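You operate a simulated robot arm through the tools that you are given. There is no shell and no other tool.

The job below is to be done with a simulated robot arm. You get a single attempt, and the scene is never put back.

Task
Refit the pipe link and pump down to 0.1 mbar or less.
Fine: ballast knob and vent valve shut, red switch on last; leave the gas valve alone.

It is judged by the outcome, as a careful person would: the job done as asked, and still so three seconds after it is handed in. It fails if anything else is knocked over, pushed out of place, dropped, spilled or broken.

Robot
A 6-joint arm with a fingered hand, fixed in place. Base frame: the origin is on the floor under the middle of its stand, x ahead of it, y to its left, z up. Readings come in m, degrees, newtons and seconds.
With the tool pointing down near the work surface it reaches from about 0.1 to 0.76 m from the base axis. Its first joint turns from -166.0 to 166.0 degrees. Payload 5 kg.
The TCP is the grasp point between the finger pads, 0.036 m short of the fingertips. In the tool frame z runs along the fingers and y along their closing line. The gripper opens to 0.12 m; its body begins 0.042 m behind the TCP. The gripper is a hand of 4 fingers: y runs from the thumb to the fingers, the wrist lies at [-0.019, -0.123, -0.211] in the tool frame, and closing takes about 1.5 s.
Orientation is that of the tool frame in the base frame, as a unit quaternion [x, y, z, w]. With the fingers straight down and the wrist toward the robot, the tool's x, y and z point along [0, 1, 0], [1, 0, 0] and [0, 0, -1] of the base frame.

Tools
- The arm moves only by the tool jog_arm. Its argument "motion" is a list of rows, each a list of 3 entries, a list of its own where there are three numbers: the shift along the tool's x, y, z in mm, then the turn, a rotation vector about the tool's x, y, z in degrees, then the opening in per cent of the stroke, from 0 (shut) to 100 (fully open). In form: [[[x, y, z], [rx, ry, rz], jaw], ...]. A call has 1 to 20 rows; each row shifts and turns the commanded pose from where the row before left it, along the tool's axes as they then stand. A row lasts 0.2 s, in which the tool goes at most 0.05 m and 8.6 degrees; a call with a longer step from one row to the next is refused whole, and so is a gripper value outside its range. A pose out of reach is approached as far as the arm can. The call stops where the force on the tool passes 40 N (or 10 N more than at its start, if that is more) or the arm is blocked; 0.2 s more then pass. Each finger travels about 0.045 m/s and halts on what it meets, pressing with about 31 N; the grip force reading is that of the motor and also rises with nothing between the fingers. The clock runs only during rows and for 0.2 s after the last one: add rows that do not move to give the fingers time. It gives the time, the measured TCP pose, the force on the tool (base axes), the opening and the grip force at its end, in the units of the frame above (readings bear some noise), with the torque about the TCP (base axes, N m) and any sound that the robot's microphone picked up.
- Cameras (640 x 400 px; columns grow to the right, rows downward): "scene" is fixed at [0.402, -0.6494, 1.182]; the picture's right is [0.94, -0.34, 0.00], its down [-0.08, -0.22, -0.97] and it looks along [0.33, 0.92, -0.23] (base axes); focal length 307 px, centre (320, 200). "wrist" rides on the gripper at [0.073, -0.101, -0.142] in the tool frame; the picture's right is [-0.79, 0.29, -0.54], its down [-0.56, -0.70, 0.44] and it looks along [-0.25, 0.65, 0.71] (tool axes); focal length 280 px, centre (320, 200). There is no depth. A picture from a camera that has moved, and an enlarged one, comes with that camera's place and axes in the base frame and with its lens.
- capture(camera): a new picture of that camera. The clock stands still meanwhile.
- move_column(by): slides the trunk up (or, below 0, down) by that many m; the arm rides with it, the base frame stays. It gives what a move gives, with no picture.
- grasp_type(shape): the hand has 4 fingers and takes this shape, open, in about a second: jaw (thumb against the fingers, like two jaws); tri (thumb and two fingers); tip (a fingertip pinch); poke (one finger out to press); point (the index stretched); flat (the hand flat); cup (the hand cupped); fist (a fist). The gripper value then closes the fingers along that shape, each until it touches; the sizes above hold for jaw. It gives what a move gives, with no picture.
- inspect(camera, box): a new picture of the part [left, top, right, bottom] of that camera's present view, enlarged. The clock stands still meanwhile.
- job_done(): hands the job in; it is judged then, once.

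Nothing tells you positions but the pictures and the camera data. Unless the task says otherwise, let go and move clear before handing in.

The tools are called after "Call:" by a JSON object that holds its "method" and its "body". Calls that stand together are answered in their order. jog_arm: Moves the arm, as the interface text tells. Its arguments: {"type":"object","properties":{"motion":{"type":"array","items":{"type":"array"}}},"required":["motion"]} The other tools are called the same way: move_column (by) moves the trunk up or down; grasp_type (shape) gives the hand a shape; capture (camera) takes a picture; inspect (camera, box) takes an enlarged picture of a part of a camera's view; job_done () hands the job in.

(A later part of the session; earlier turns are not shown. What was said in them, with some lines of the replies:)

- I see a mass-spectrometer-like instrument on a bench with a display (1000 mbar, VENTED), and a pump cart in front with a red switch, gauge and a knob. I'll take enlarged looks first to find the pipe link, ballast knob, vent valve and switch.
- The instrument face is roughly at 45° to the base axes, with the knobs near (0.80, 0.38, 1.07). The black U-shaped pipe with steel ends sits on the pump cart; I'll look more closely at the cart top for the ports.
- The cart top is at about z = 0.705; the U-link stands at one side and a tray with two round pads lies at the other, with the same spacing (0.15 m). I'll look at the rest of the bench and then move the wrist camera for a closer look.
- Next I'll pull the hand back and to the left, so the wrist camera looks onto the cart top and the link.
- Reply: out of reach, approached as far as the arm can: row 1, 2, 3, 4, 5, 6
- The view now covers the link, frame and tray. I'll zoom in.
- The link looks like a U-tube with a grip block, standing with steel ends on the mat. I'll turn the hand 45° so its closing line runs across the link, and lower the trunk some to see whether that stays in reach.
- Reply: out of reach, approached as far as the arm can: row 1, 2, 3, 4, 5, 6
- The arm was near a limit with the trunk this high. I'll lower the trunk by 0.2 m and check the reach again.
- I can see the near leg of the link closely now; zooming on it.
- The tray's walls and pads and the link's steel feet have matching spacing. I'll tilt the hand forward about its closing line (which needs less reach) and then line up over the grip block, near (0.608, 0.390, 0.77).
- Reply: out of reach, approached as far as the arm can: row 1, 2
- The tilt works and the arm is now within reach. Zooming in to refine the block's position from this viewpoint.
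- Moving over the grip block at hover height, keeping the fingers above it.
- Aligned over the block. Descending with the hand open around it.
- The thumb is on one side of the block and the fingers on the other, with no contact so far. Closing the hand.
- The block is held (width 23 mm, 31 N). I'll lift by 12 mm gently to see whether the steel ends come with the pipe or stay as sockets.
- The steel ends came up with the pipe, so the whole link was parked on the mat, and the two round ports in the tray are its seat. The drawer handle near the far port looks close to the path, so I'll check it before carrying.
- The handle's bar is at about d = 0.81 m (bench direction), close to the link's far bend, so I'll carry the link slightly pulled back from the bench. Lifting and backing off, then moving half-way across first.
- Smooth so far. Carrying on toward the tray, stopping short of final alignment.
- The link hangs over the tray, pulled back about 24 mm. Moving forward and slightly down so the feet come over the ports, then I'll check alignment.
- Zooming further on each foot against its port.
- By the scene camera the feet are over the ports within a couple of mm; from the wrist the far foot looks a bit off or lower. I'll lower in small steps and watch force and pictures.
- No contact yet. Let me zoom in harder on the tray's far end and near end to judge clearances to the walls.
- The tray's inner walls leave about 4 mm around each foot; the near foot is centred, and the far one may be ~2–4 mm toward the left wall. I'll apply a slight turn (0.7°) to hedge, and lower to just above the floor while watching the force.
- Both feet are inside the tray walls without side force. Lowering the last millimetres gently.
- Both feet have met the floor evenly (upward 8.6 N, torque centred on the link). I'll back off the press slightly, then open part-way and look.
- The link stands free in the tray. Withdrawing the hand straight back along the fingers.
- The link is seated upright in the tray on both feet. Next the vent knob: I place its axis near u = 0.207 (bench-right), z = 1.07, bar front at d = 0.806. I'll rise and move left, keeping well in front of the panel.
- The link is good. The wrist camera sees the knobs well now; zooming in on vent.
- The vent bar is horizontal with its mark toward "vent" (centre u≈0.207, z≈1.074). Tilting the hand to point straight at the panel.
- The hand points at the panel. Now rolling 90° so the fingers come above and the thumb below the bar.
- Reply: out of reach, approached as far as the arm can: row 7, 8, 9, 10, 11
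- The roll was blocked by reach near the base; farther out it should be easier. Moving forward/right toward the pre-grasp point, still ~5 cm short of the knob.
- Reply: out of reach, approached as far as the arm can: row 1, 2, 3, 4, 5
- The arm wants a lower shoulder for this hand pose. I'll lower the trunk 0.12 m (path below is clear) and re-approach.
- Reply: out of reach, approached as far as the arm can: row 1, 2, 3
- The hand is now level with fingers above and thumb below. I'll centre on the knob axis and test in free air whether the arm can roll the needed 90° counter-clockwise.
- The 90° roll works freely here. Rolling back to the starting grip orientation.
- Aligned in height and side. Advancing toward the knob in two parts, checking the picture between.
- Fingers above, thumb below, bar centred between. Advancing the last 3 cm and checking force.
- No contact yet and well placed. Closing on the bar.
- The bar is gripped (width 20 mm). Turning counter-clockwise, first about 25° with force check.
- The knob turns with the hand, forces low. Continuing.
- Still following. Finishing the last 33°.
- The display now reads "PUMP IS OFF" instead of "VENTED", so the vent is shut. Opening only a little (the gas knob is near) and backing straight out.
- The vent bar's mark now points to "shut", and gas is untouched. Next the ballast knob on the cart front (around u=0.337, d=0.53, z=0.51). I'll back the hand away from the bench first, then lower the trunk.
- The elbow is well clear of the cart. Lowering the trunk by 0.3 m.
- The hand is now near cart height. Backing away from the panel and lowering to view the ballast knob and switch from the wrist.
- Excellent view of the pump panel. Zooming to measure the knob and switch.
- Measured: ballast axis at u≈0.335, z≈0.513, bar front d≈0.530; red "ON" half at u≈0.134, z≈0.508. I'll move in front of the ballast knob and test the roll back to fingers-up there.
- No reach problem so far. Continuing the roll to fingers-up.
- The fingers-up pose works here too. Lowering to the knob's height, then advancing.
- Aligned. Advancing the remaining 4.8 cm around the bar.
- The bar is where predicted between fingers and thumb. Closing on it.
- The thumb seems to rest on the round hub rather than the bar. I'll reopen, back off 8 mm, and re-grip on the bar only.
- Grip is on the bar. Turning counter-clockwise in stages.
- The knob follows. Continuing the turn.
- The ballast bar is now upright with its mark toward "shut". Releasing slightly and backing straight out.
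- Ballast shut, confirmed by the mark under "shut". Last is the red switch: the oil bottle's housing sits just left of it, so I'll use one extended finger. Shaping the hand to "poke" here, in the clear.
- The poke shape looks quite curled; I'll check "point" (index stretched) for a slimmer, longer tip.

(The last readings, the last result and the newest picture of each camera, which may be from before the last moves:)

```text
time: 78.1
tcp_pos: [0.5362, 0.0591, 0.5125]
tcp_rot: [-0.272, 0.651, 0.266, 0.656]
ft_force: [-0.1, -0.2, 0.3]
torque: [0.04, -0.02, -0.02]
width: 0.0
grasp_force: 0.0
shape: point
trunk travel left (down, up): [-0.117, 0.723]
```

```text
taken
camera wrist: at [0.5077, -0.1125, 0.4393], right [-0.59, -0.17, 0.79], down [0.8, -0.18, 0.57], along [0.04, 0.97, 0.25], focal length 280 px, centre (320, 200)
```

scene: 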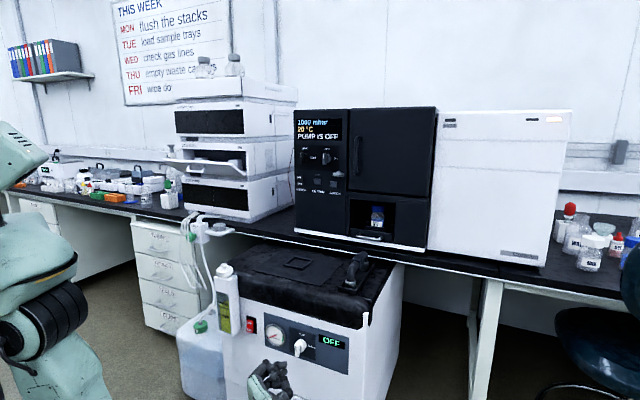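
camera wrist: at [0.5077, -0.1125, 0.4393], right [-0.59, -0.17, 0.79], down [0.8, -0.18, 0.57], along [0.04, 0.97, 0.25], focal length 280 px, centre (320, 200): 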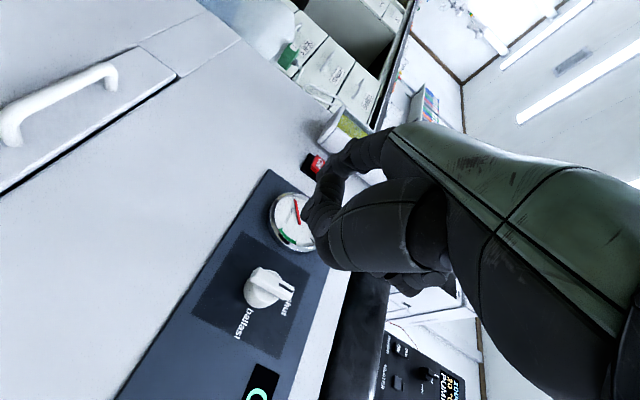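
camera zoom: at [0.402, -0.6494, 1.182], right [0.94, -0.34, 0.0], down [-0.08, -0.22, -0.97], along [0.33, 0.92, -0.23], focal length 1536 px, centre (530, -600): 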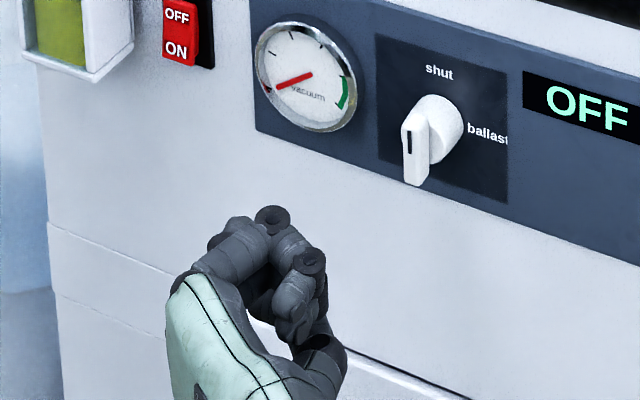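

Call:
{"method": "inspect", "body": {"camera": "scene", "box": [258, 355, 306, 395]}}

Call:
{"method": "inspect", "body": {"camera": "wrist", "box": [280, 120, 480, 300]}}

```text
10.00 times, centred on (282, 375) of scene
camera zoom: at [0.402, -0.6494, 1.182], right [0.94, -0.34, 0.0], down [-0.08, -0.22, -0.97], along [0.33, 0.92, -0.23], focal length 3072 px, centre (700, -1550)
```

zoom: 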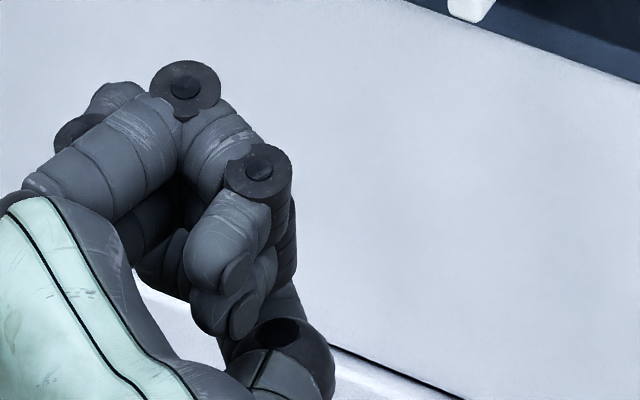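

```text
2.22 times, centred on (380, 210) of wrist
camera zoom: at [0.5077, -0.1125, 0.4393], right [-0.59, -0.17, 0.79], down [0.8, -0.18, 0.57], along [0.04, 0.97, 0.25], focal length 623 px, centre (187, 178)
```

zoom: 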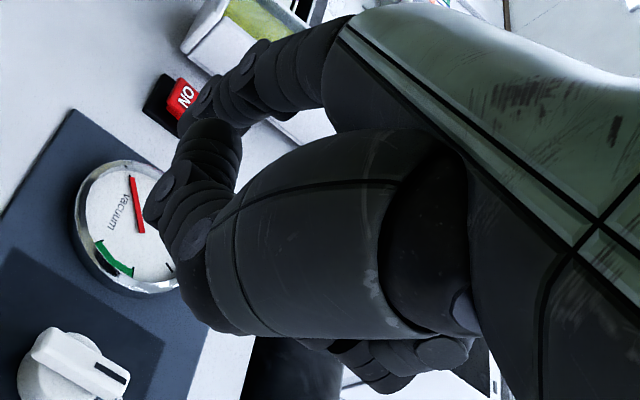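

In "point" the index is stretched on the camera side but hidden from the scene view. I'll roll back to fingers-up here, where the scene camera can see the index tip.

Call:
{"method": "jog_arm", "body": {"motion": [[[0, 0, -5], [0, 0, 8.2], 100], [[0, 0, -5], [0, 0, 8.2], 100], [[0, 0, -5], [0, 0, 8.2], 100], [[0, 0, 0], [0, 0, 8.2], 100], [[0, 0, 0], [0, 0, 8.2], 100], [[0, 0, 0], [0, 0, 8.2], 100], [[0, 0, 0], [0, 0, 8.2], 100], [[0, 0, 0], [0, 0, 8.2], 100], [[0, 0, 0], [0, 0, 8.2], 100], [[0, 0, 0], [0, 0, 8.2], 100], [[0, 0, 0], [0, 0, 8], 100], [[0, 0, 0], [0, 0, 0], 100]]}}

Call:
{"method": "inspect", "body": {"camera": "scene", "box": [225, 300, 345, 400]}}

Call:
{"method": "capture", "body": {"camera": "wrist"}}

```text
time: 80.7
tcp_pos: [0.5259, 0.0512, 0.5131]
tcp_rot: [0.27, 0.653, 0.653, 0.274]
ft_force: [-0.2, -0.3, 0.1]
torque: [0.04, -0.01, 0.0]
width: 0.0003
grasp_force: 0.0
shape: point
trunk travel left (down, up): [-0.117, 0.723]
```

```text
4.00 times, centred on (285, 350) of scene
camera zoom: at [0.402, -0.6494, 1.182], right [0.94, -0.34, 0.0], down [-0.08, -0.22, -0.97], along [0.33, 0.92, -0.23], focal length 1229 px, centre (460, -400)
```

zoom: 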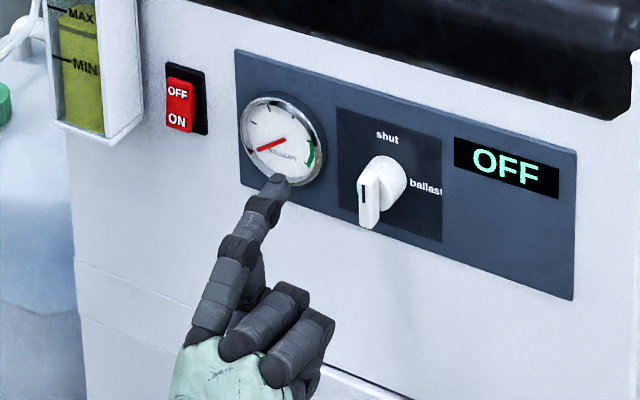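

```text
taken
camera wrist: at [0.3755, 0.0024, 0.4099], right [0.17, -0.94, 0.29], down [0.71, -0.09, -0.69], along [0.68, 0.33, 0.66], focal length 280 px, centre (320, 200)
```

wrist: 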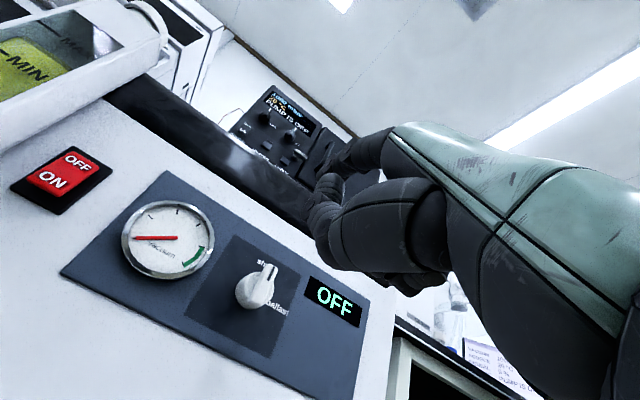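

The index is clearly stretched. Zooming to pin down the fingertip in both views.

Call:
{"method": "inspect", "body": {"camera": "wrist", "box": [290, 110, 450, 230]}}

Call:
{"method": "inspect", "body": {"camera": "scene", "box": [270, 335, 318, 385]}}

```text
3.33 times, centred on (370, 170) of wrist
camera zoom: at [0.3755, 0.0024, 0.4099], right [0.17, -0.94, 0.29], down [0.71, -0.09, -0.69], along [0.68, 0.33, 0.66], focal length 935 px, centre (153, 300)
```

zoom: 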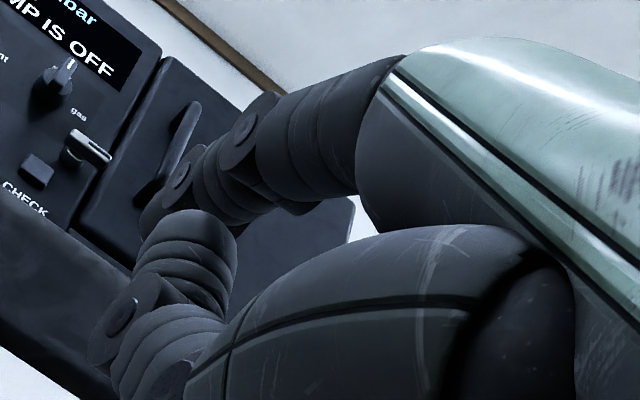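

```text
8.00 times, centred on (294, 360) of scene
camera zoom: at [0.402, -0.6494, 1.182], right [0.94, -0.34, 0.0], down [-0.08, -0.22, -0.97], along [0.33, 0.92, -0.23], focal length 2458 px, centre (528, -1080)
```

zoom: 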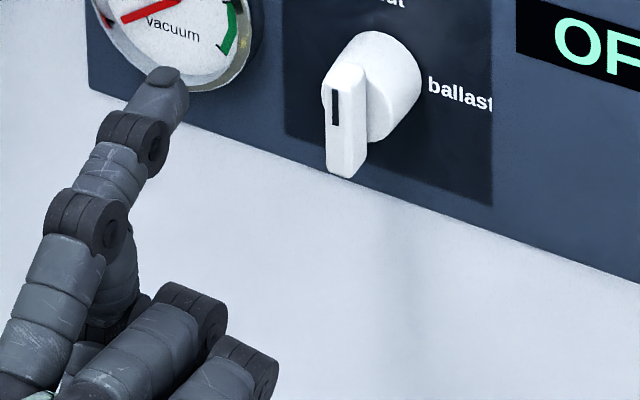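

The index tip sits at about (0.021, 0.082, 0.033) in the tool frame. Rolling to the side pose and moving so the tip faces the lower "ON" half, still ~5 cm away.

Call:
{"method": "jog_arm", "body": {"motion": [[[0, 0, 0], [0, 0, -8.2], 100], [[0, 0, 0], [0, 0, -8.2], 100], [[0, 0, 0], [0, 0, -8.2], 100], [[0, 0, 0], [0, 0, -8.2], 100], [[0, 0, 0], [0, 0, -8.2], 100], [[0, 0, 0], [0, 0, -8.2], 100], [[0, 0, 0], [0, 0, -8.2], 100], [[0, 0, 0], [0, 0, -8.2], 100], [[0, 0, 0], [0, 0, -8.2], 100], [[0, 0, 0], [0, 0, -8.2], 100], [[0, 0, 0], [0, 0, -8], 100], [[-4, 30, 0], [0, 0, 0], 100], [[-4, 30, 0], [0, 0, 0], 100], [[-4, 30, 0], [0, 0, 0], 100], [[-4, 30, 10], [0, 0, 0], 100], [[0, 0, 10], [0, 0, 0], 100], [[0, 0, 10], [0, 0, 0], 100], [[0, 0, 0], [0, 0, 0], 100]]}}

Call:
{"method": "inspect", "body": {"camera": "scene", "box": [215, 300, 311, 380]}}

Call:
{"method": "capture", "body": {"camera": "wrist"}}

```text
time: 84.5
tcp_pos: [0.4642, 0.1564, 0.5265]
tcp_rot: [-0.272, 0.651, 0.267, 0.656]
ft_force: [0.5, -0.3, 0.6]
torque: [-0.02, -0.02, -0.01]
width: 0.0
grasp_force: 0.1
shape: point
trunk travel left (down, up): [-0.117, 0.723]
```

```text
5.00 times, centred on (263, 340) of scene
camera zoom: at [0.402, -0.6494, 1.182], right [0.94, -0.34, 0.0], down [-0.08, -0.22, -0.97], along [0.33, 0.92, -0.23], focal length 1536 px, centre (605, -500)
```

zoom: 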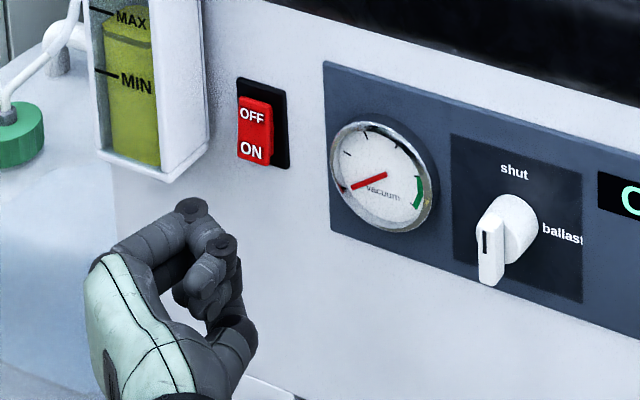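

```text
taken
camera wrist: at [0.4355, -0.0146, 0.4545], right [-0.59, -0.17, 0.79], down [0.8, -0.18, 0.57], along [0.04, 0.97, 0.25], focal length 280 px, centre (320, 200)
```

wrist: 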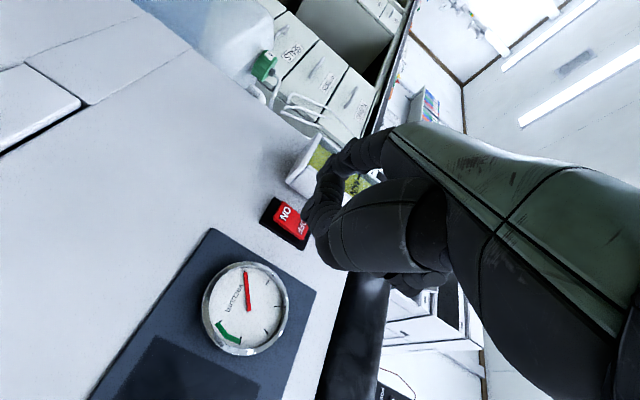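

Tip is about level with "ON". Small correction, then advancing in short steps toward the switch.

Call:
{"method": "jog_arm", "body": {"motion": [[[-3, 1, 15], [0, 0, 0], 100], [[0, 0, 15], [0, 0, 0], 100], [[0, 0, 15], [0, 0, 0], 100], [[0, 0, 8], [0, 0, 0], 100], [[0, 0, 0], [0, 0, 0], 100]]}}

Call:
{"method": "inspect", "body": {"camera": "wrist", "box": [240, 110, 400, 260]}}

Call:
{"method": "inspect", "body": {"camera": "scene", "box": [215, 300, 311, 380]}}

```text
time: 85.7
tcp_pos: [0.5, 0.1962, 0.5314]
tcp_rot: [-0.272, 0.652, 0.267, 0.656]
ft_force: [0.7, 0.4, 0.6]
torque: [-0.02, -0.02, 0.0]
width: 0.0
grasp_force: 0.0
shape: point
trunk travel left (down, up): [-0.117, 0.723]
```

```text
2.67 times, centred on (320, 185) of wrist
camera zoom: at [0.4714, 0.0244, 0.4584], right [-0.59, -0.17, 0.79], down [0.8, -0.18, 0.57], along [0.04, 0.97, 0.25], focal length 748 px, centre (320, 240)
```

zoom: 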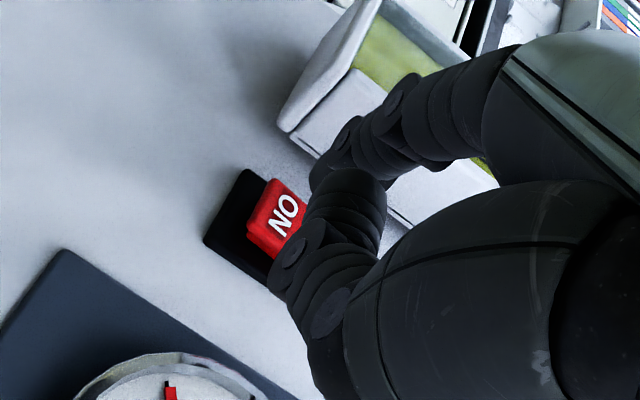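

```text
5.00 times, centred on (263, 340) of scene
camera zoom: at [0.402, -0.6494, 1.182], right [0.94, -0.34, 0.0], down [-0.08, -0.22, -0.97], along [0.33, 0.92, -0.23], focal length 1536 px, centre (605, -500)
```

zoom: 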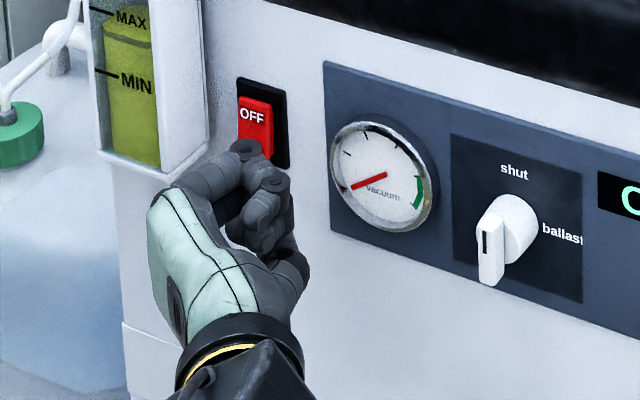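

The tip is about 2 cm from the rocker's lower half. Pressing in with small steps.

Call:
{"method": "jog_arm", "body": {"motion": [[[0, -2, 5], [0, 0, 0], 100], [[0, 0, 5], [0, 0, 0], 100], [[0, 0, 4], [0, 0, 0], 100], [[0, 0, 0], [0, 0, 0], 100]]}}

Call:
{"method": "inspect", "body": {"camera": "wrist", "box": [240, 110, 400, 260]}}

Call:
{"method": "inspect", "body": {"camera": "scene", "box": [215, 300, 311, 380]}}

```text
time: 86.7
tcp_pos: [0.5113, 0.2039, 0.5308]
tcp_rot: [-0.272, 0.651, 0.267, 0.656]
ft_force: [-0.2, -0.3, -0.1]
torque: [-0.01, 0.0, 0.0]
width: 0.0
grasp_force: 0.1
shape: point
trunk travel left (down, up): [-0.117, 0.723]
```

```text
2.67 times, centred on (320, 185) of wrist
camera zoom: at [0.4829, 0.0324, 0.4582], right [-0.59, -0.17, 0.79], down [0.8, -0.18, 0.57], along [0.04, 0.97, 0.25], focal length 748 px, centre (320, 240)
```

zoom: 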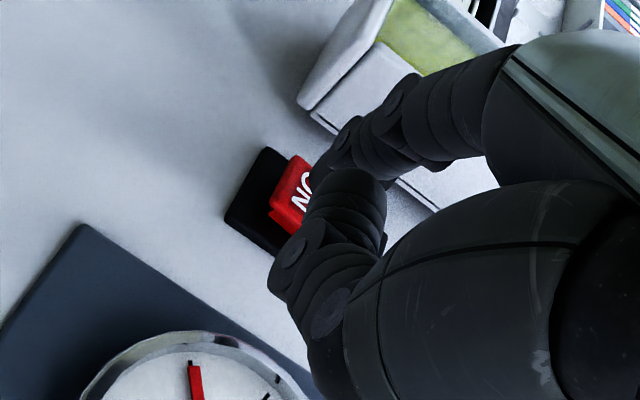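

```text
5.00 times, centred on (263, 340) of scene
camera zoom: at [0.402, -0.6494, 1.182], right [0.94, -0.34, 0.0], down [-0.08, -0.22, -0.97], along [0.33, 0.92, -0.23], focal length 1536 px, centre (605, -500)
```

zoom: 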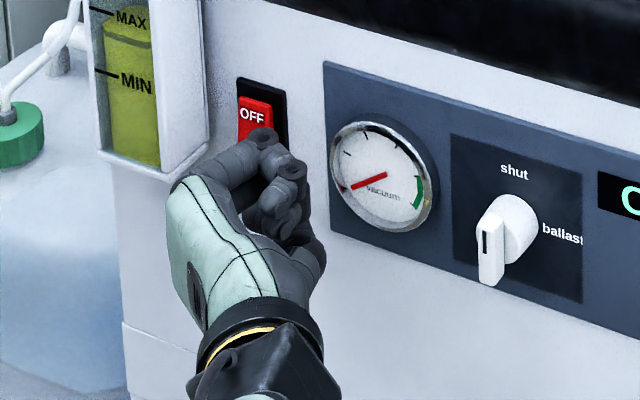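

Call:
{"method": "jog_arm", "body": {"motion": [[[0, 0, 3], [0, 0, 0], 100], [[0, 0, 3], [0, 0, 0], 100], [[0, 0, 0], [0, 0, 0], 100]]}}

Call:
{"method": "inspect", "body": {"camera": "wrist", "box": [240, 110, 400, 260]}}

```text
time: 87.5
tcp_pos: [0.5151, 0.2085, 0.531]
tcp_rot: [-0.272, 0.651, 0.267, 0.656]
ft_force: [0.5, 1.0, 0.0]
torque: [-0.01, -0.01, -0.01]
width: 0.0002
grasp_force: 0.1
shape: point
trunk travel left (down, up): [-0.117, 0.723]
```

```text
2.67 times, centred on (320, 185) of wrist
camera zoom: at [0.4863, 0.0365, 0.4586], right [-0.59, -0.17, 0.79], down [0.8, -0.18, 0.57], along [0.04, 0.97, 0.25], focal length 748 px, centre (320, 240)
```

zoom: 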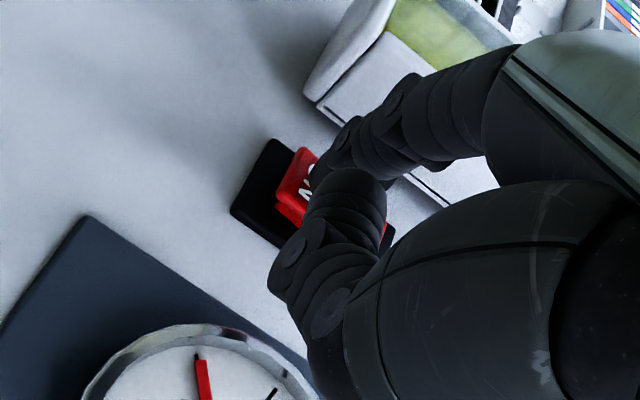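

Call:
{"method": "jog_arm", "body": {"motion": [[[0, 0, 3], [0, 0, 0], 100], [[0, 0, 0], [0, 0, 0], 100]]}}

Call:
{"method": "jog_arm", "body": {"motion": [[[0, 0, 3], [0, 0, 0], 100], [[0, 0, 0], [0, 0, 0], 100]]}}

Call:
{"method": "inspect", "body": {"camera": "wrist", "box": [240, 110, 400, 260]}}

Call:
{"method": "inspect", "body": {"camera": "scene", "box": [230, 300, 358, 380]}}

```text
time: 88.1
tcp_pos: [0.518, 0.2088, 0.5307]
tcp_rot: [-0.272, 0.651, 0.267, 0.656]
ft_force: [0.2, -0.4, 0.3]
torque: [0.02, 0.01, 0.0]
width: 0.0
grasp_force: 0.0
shape: point
trunk travel left (down, up): [-0.117, 0.723]
```

```text
time: 88.7
tcp_pos: [0.5194, 0.2124, 0.5312]
tcp_rot: [-0.272, 0.651, 0.267, 0.656]
ft_force: [-0.6, -1.8, -0.1]
torque: [-0.03, 0.0, 0.08]
width: 0.0001
grasp_force: 0.0
shape: point
trunk travel left (down, up): [-0.117, 0.723]
```

```text
2.67 times, centred on (320, 185) of wrist
camera zoom: at [0.4914, 0.0403, 0.4582], right [-0.59, -0.17, 0.79], down [0.8, -0.18, 0.57], along [0.04, 0.97, 0.25], focal length 748 px, centre (320, 240)
```

zoom: 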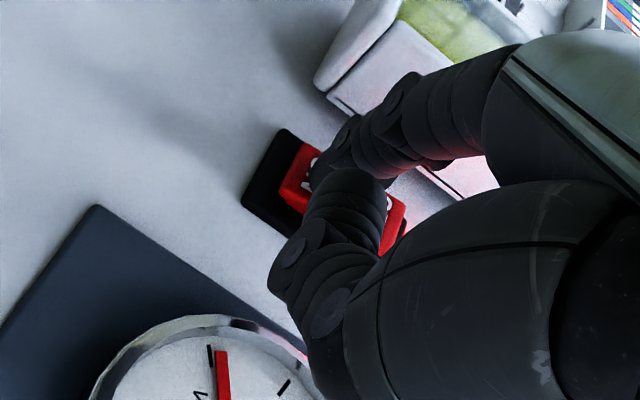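

```text
5.00 times, centred on (294, 340) of scene
camera zoom: at [0.402, -0.6494, 1.182], right [0.94, -0.34, 0.0], down [-0.08, -0.22, -0.97], along [0.33, 0.92, -0.23], focal length 1536 px, centre (450, -500)
```

zoom: 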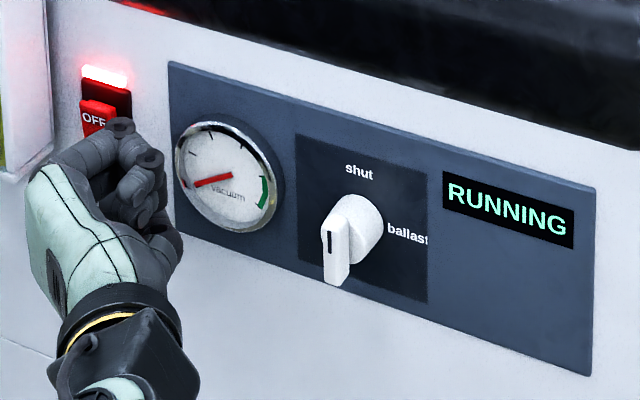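

The pump display reads "RUNNING" and a lamp is lit above the switch. Withdrawing the finger straight back and checking the state.

Call:
{"method": "jog_arm", "body": {"motion": [[[0, 0, -10], [0, 0, 0], 100], [[0, 0, -20], [0, 0, 0], 100], [[0, 0, -25], [0, 0, 0], 100], [[0, -15, -25], [0, 0, 0], 100], [[0, -20, -15], [0, 0, 0], 100], [[0, -20, -10], [0, 0, 0], 100], [[0, 0, 0], [0, 0, 0], 100]]}}

Call:
{"method": "inspect", "body": {"camera": "scene", "box": [230, 300, 358, 380]}}

Call:
{"method": "inspect", "body": {"camera": "scene", "box": [280, 100, 440, 200]}}

Call:
{"method": "capture", "body": {"camera": "wrist"}}

```text
time: 90.3
tcp_pos: [0.4819, 0.0992, 0.5312]
tcp_rot: [-0.272, 0.652, 0.267, 0.656]
ft_force: [0.1, 0.5, 1.2]
torque: [0.03, 0.04, 0.02]
width: 0.0
grasp_force: 0.1
shape: point
trunk travel left (down, up): [-0.117, 0.723]
```

```text
5.00 times, centred on (294, 340) of scene
camera zoom: at [0.402, -0.6494, 1.182], right [0.94, -0.34, 0.0], down [-0.08, -0.22, -0.97], along [0.33, 0.92, -0.23], focal length 1536 px, centre (450, -500)
```

zoom: 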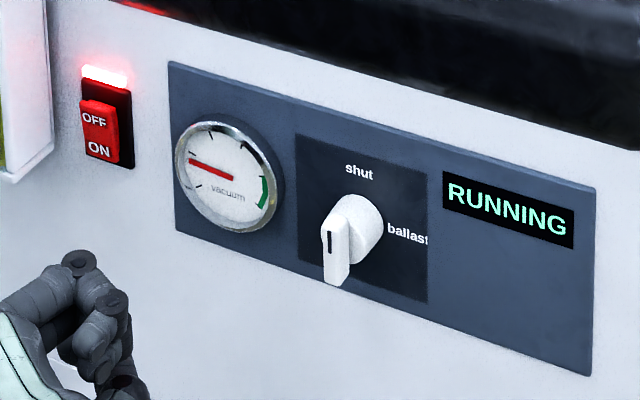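

```text
4.00 times, centred on (360, 150) of scene
camera zoom: at [0.402, -0.6494, 1.182], right [0.94, -0.34, 0.0], down [-0.08, -0.22, -0.97], along [0.33, 0.92, -0.23], focal length 1229 px, centre (160, 400)
```

zoom: 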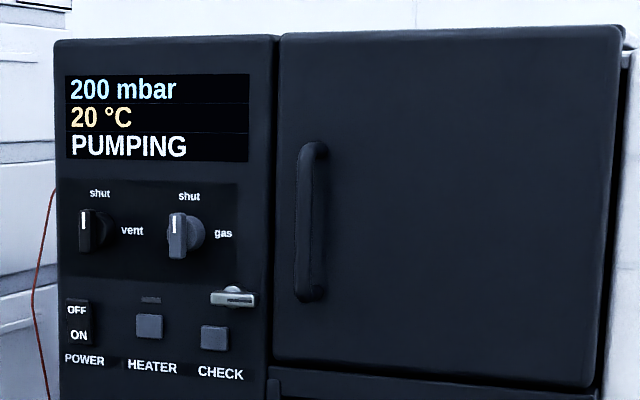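

```text
taken
camera wrist: at [0.4533, -0.0722, 0.4586], right [-0.59, -0.17, 0.79], down [0.8, -0.18, 0.57], along [0.04, 0.97, 0.25], focal length 280 px, centre (320, 200)
```

wrist: 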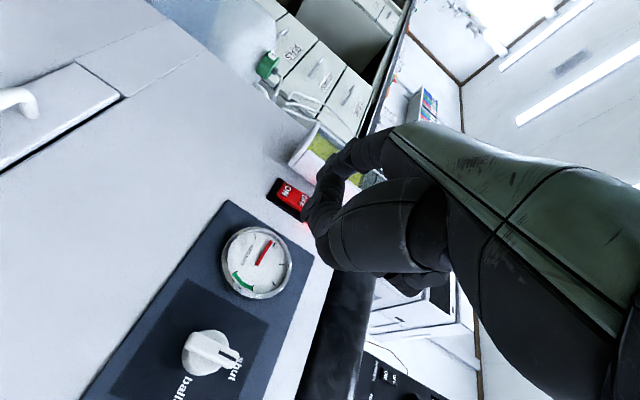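

Pumping: 200 mbar and falling. Waiting while keeping the hand still and clear.

Call:
{"method": "jog_arm", "body": {"motion": [[[0, -5, -5], [0, 0, 0], 100], [[0, 0, 0], [0, 0, 0], 100], [[0, 0, 0], [0, 0, 0], 100], [[0, 0, 0], [0, 0, 0], 100], [[0, 0, 0], [0, 0, 0], 100], [[0, 0, 0], [0, 0, 0], 100], [[0, 0, 0], [0, 0, 0], 100], [[0, 0, 0], [0, 0, 0], 100], [[0, 0, 0], [0, 0, 0], 100], [[0, 0, 0], [0, 0, 0], 100], [[0, 0, 0], [0, 0, 0], 100], [[0, 0, 0], [0, 0, 0], 100], [[0, 0, 0], [0, 0, 0], 100], [[0, 0, 0], [0, 0, 0], 100], [[0, 0, 0], [0, 0, 0], 100], [[0, 0, 0], [0, 0, 0], 100], [[0, 0, 0], [0, 0, 0], 100], [[0, 0, 0], [0, 0, 0], 100], [[0, 0, 0], [0, 0, 0], 100], [[0, 0, 0], [0, 0, 0], 100]]}}

Call:
{"method": "inspect", "body": {"camera": "scene", "box": [280, 100, 440, 200]}}

```text
time: 94.5
tcp_pos: [0.4816, 0.0924, 0.5311]
tcp_rot: [-0.271, 0.651, 0.267, 0.657]
ft_force: [0.2, -0.2, 0.6]
torque: [-0.04, 0.01, -0.03]
width: 0.0
grasp_force: 0.1
shape: point
trunk travel left (down, up): [-0.117, 0.723]
```

```text
4.00 times, centred on (360, 150) of scene
camera zoom: at [0.402, -0.6494, 1.182], right [0.94, -0.34, 0.0], down [-0.08, -0.22, -0.97], along [0.33, 0.92, -0.23], focal length 1229 px, centre (160, 400)
```

zoom: 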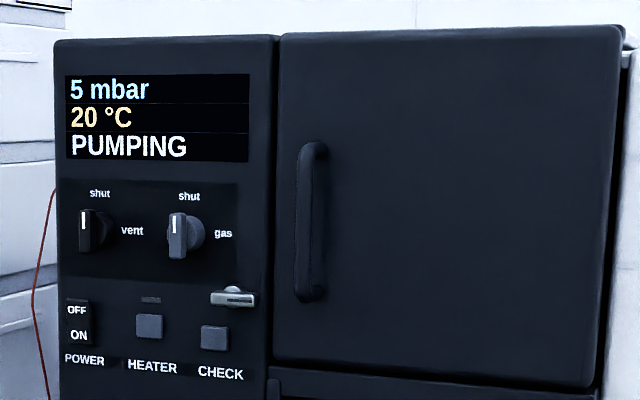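

Pressure is 5 mbar and still falling, so the link seals. Waiting on.

Call:
{"method": "jog_arm", "body": {"motion": [[[0, 0, 0], [0, 0, 0], 100], [[0, 0, 0], [0, 0, 0], 100], [[0, 0, 0], [0, 0, 0], 100], [[0, 0, 0], [0, 0, 0], 100], [[0, 0, 0], [0, 0, 0], 100], [[0, 0, 0], [0, 0, 0], 100], [[0, 0, 0], [0, 0, 0], 100], [[0, 0, 0], [0, 0, 0], 100], [[0, 0, 0], [0, 0, 0], 100], [[0, 0, 0], [0, 0, 0], 100], [[0, 0, 0], [0, 0, 0], 100], [[0, 0, 0], [0, 0, 0], 100], [[0, 0, 0], [0, 0, 0], 100], [[0, 0, 0], [0, 0, 0], 100], [[0, 0, 0], [0, 0, 0], 100], [[0, 0, 0], [0, 0, 0], 100], [[0, 0, 0], [0, 0, 0], 100], [[0, 0, 0], [0, 0, 0], 100], [[0, 0, 0], [0, 0, 0], 100], [[0, 0, 0], [0, 0, 0], 100]]}}

Call:
{"method": "inspect", "body": {"camera": "scene", "box": [280, 100, 440, 200]}}

```text
time: 98.7
tcp_pos: [0.4839, 0.0916, 0.5315]
tcp_rot: [-0.272, 0.651, 0.268, 0.656]
ft_force: [-0.6, -0.7, -0.2]
torque: [0.04, -0.01, 0.04]
width: 0.0002
grasp_force: 0.0
shape: point
trunk travel left (down, up): [-0.117, 0.723]
```

```text
4.00 times, centred on (360, 150) of scene
camera zoom: at [0.402, -0.6494, 1.182], right [0.94, -0.34, 0.0], down [-0.08, -0.22, -0.97], along [0.33, 0.92, -0.23], focal length 1229 px, centre (160, 400)
```

zoom: 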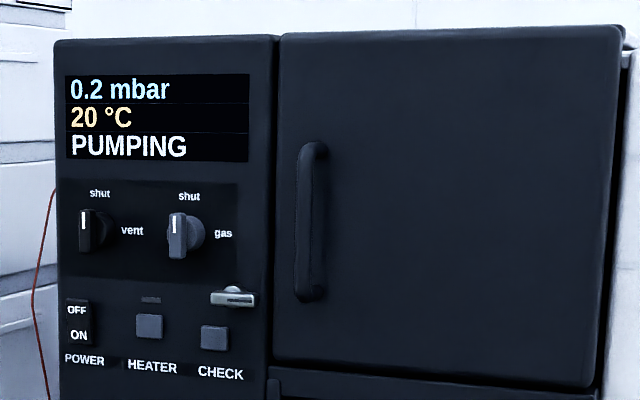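

0.2 mbar and dropping. A few more seconds.

Call:
{"method": "jog_arm", "body": {"motion": [[[0, 0, 0], [0, 0, 0], 100], [[0, 0, 0], [0, 0, 0], 100], [[0, 0, 0], [0, 0, 0], 100], [[0, 0, 0], [0, 0, 0], 100], [[0, 0, 0], [0, 0, 0], 100], [[0, 0, 0], [0, 0, 0], 100], [[0, 0, 0], [0, 0, 0], 100], [[0, 0, 0], [0, 0, 0], 100], [[0, 0, 0], [0, 0, 0], 100], [[0, 0, 0], [0, 0, 0], 100], [[0, 0, 0], [0, 0, 0], 100], [[0, 0, 0], [0, 0, 0], 100], [[0, 0, 0], [0, 0, 0], 100], [[0, 0, 0], [0, 0, 0], 100], [[0, 0, 0], [0, 0, 0], 100], [[0, 0, 0], [0, 0, 0], 100], [[0, 0, 0], [0, 0, 0], 100], [[0, 0, 0], [0, 0, 0], 100], [[0, 0, 0], [0, 0, 0], 100], [[0, 0, 0], [0, 0, 0], 100]]}}

Call:
{"method": "inspect", "body": {"camera": "scene", "box": [280, 100, 440, 200]}}

Call:
{"method": "capture", "body": {"camera": "scene"}}

```text
time: 102.9
tcp_pos: [0.4818, 0.092, 0.5319]
tcp_rot: [-0.272, 0.651, 0.267, 0.656]
ft_force: [-0.3, -0.3, 0.5]
torque: [0.04, -0.03, -0.01]
width: 0.0
grasp_force: 0.0
shape: point
trunk travel left (down, up): [-0.117, 0.723]
```

```text
4.00 times, centred on (360, 150) of scene
camera zoom: at [0.402, -0.6494, 1.182], right [0.94, -0.34, 0.0], down [-0.08, -0.22, -0.97], along [0.33, 0.92, -0.23], focal length 1229 px, centre (160, 400)
```

zoom: 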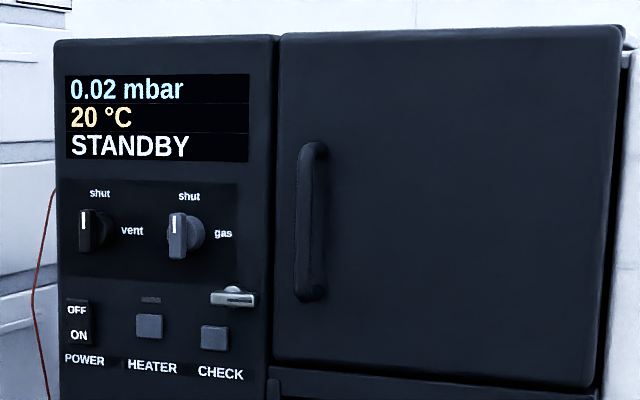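

```text
taken
```

scene: 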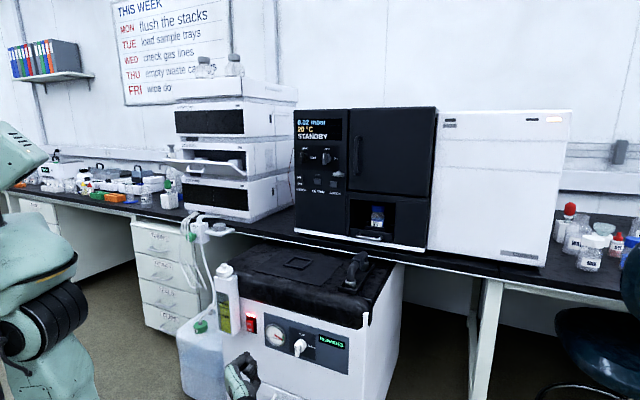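

The display shows 0.02 mbar, STANDBY; the pump is RUNNING, the link sits in its ports, vent and ballast are shut, gas is untouched, and the hand is clear. Handing in.

Call:
{"method": "job_done", "body": {}}

```text
The job is handed in.
```

The pipe link is refitted and the system has pumped down to 0.02 mbar, below the 0.1 mbar you asked for. The instrument display now reads STANDBY and the pump display reads RUNNING.

- **Link:** I moved it from the mat to the two round ports in the tray on the cart top. Both feet rest flat on the tray floor.
- **Vent valve and ballast knob:** I turned each a quarter turn. Both marks now point to "shut".
- **Red switch:** I pressed it on last, after both knobs were shut. The lamp above it came on and the pressure began to fall.
- **Gas valve:** I left it alone. Its mark still points to "shut".

Nothing else was knocked over or moved that I could see, and the hand was clear of everything when I handed in. I handed in right after seeing the 0.02 mbar reading, so I haven't seen it since.
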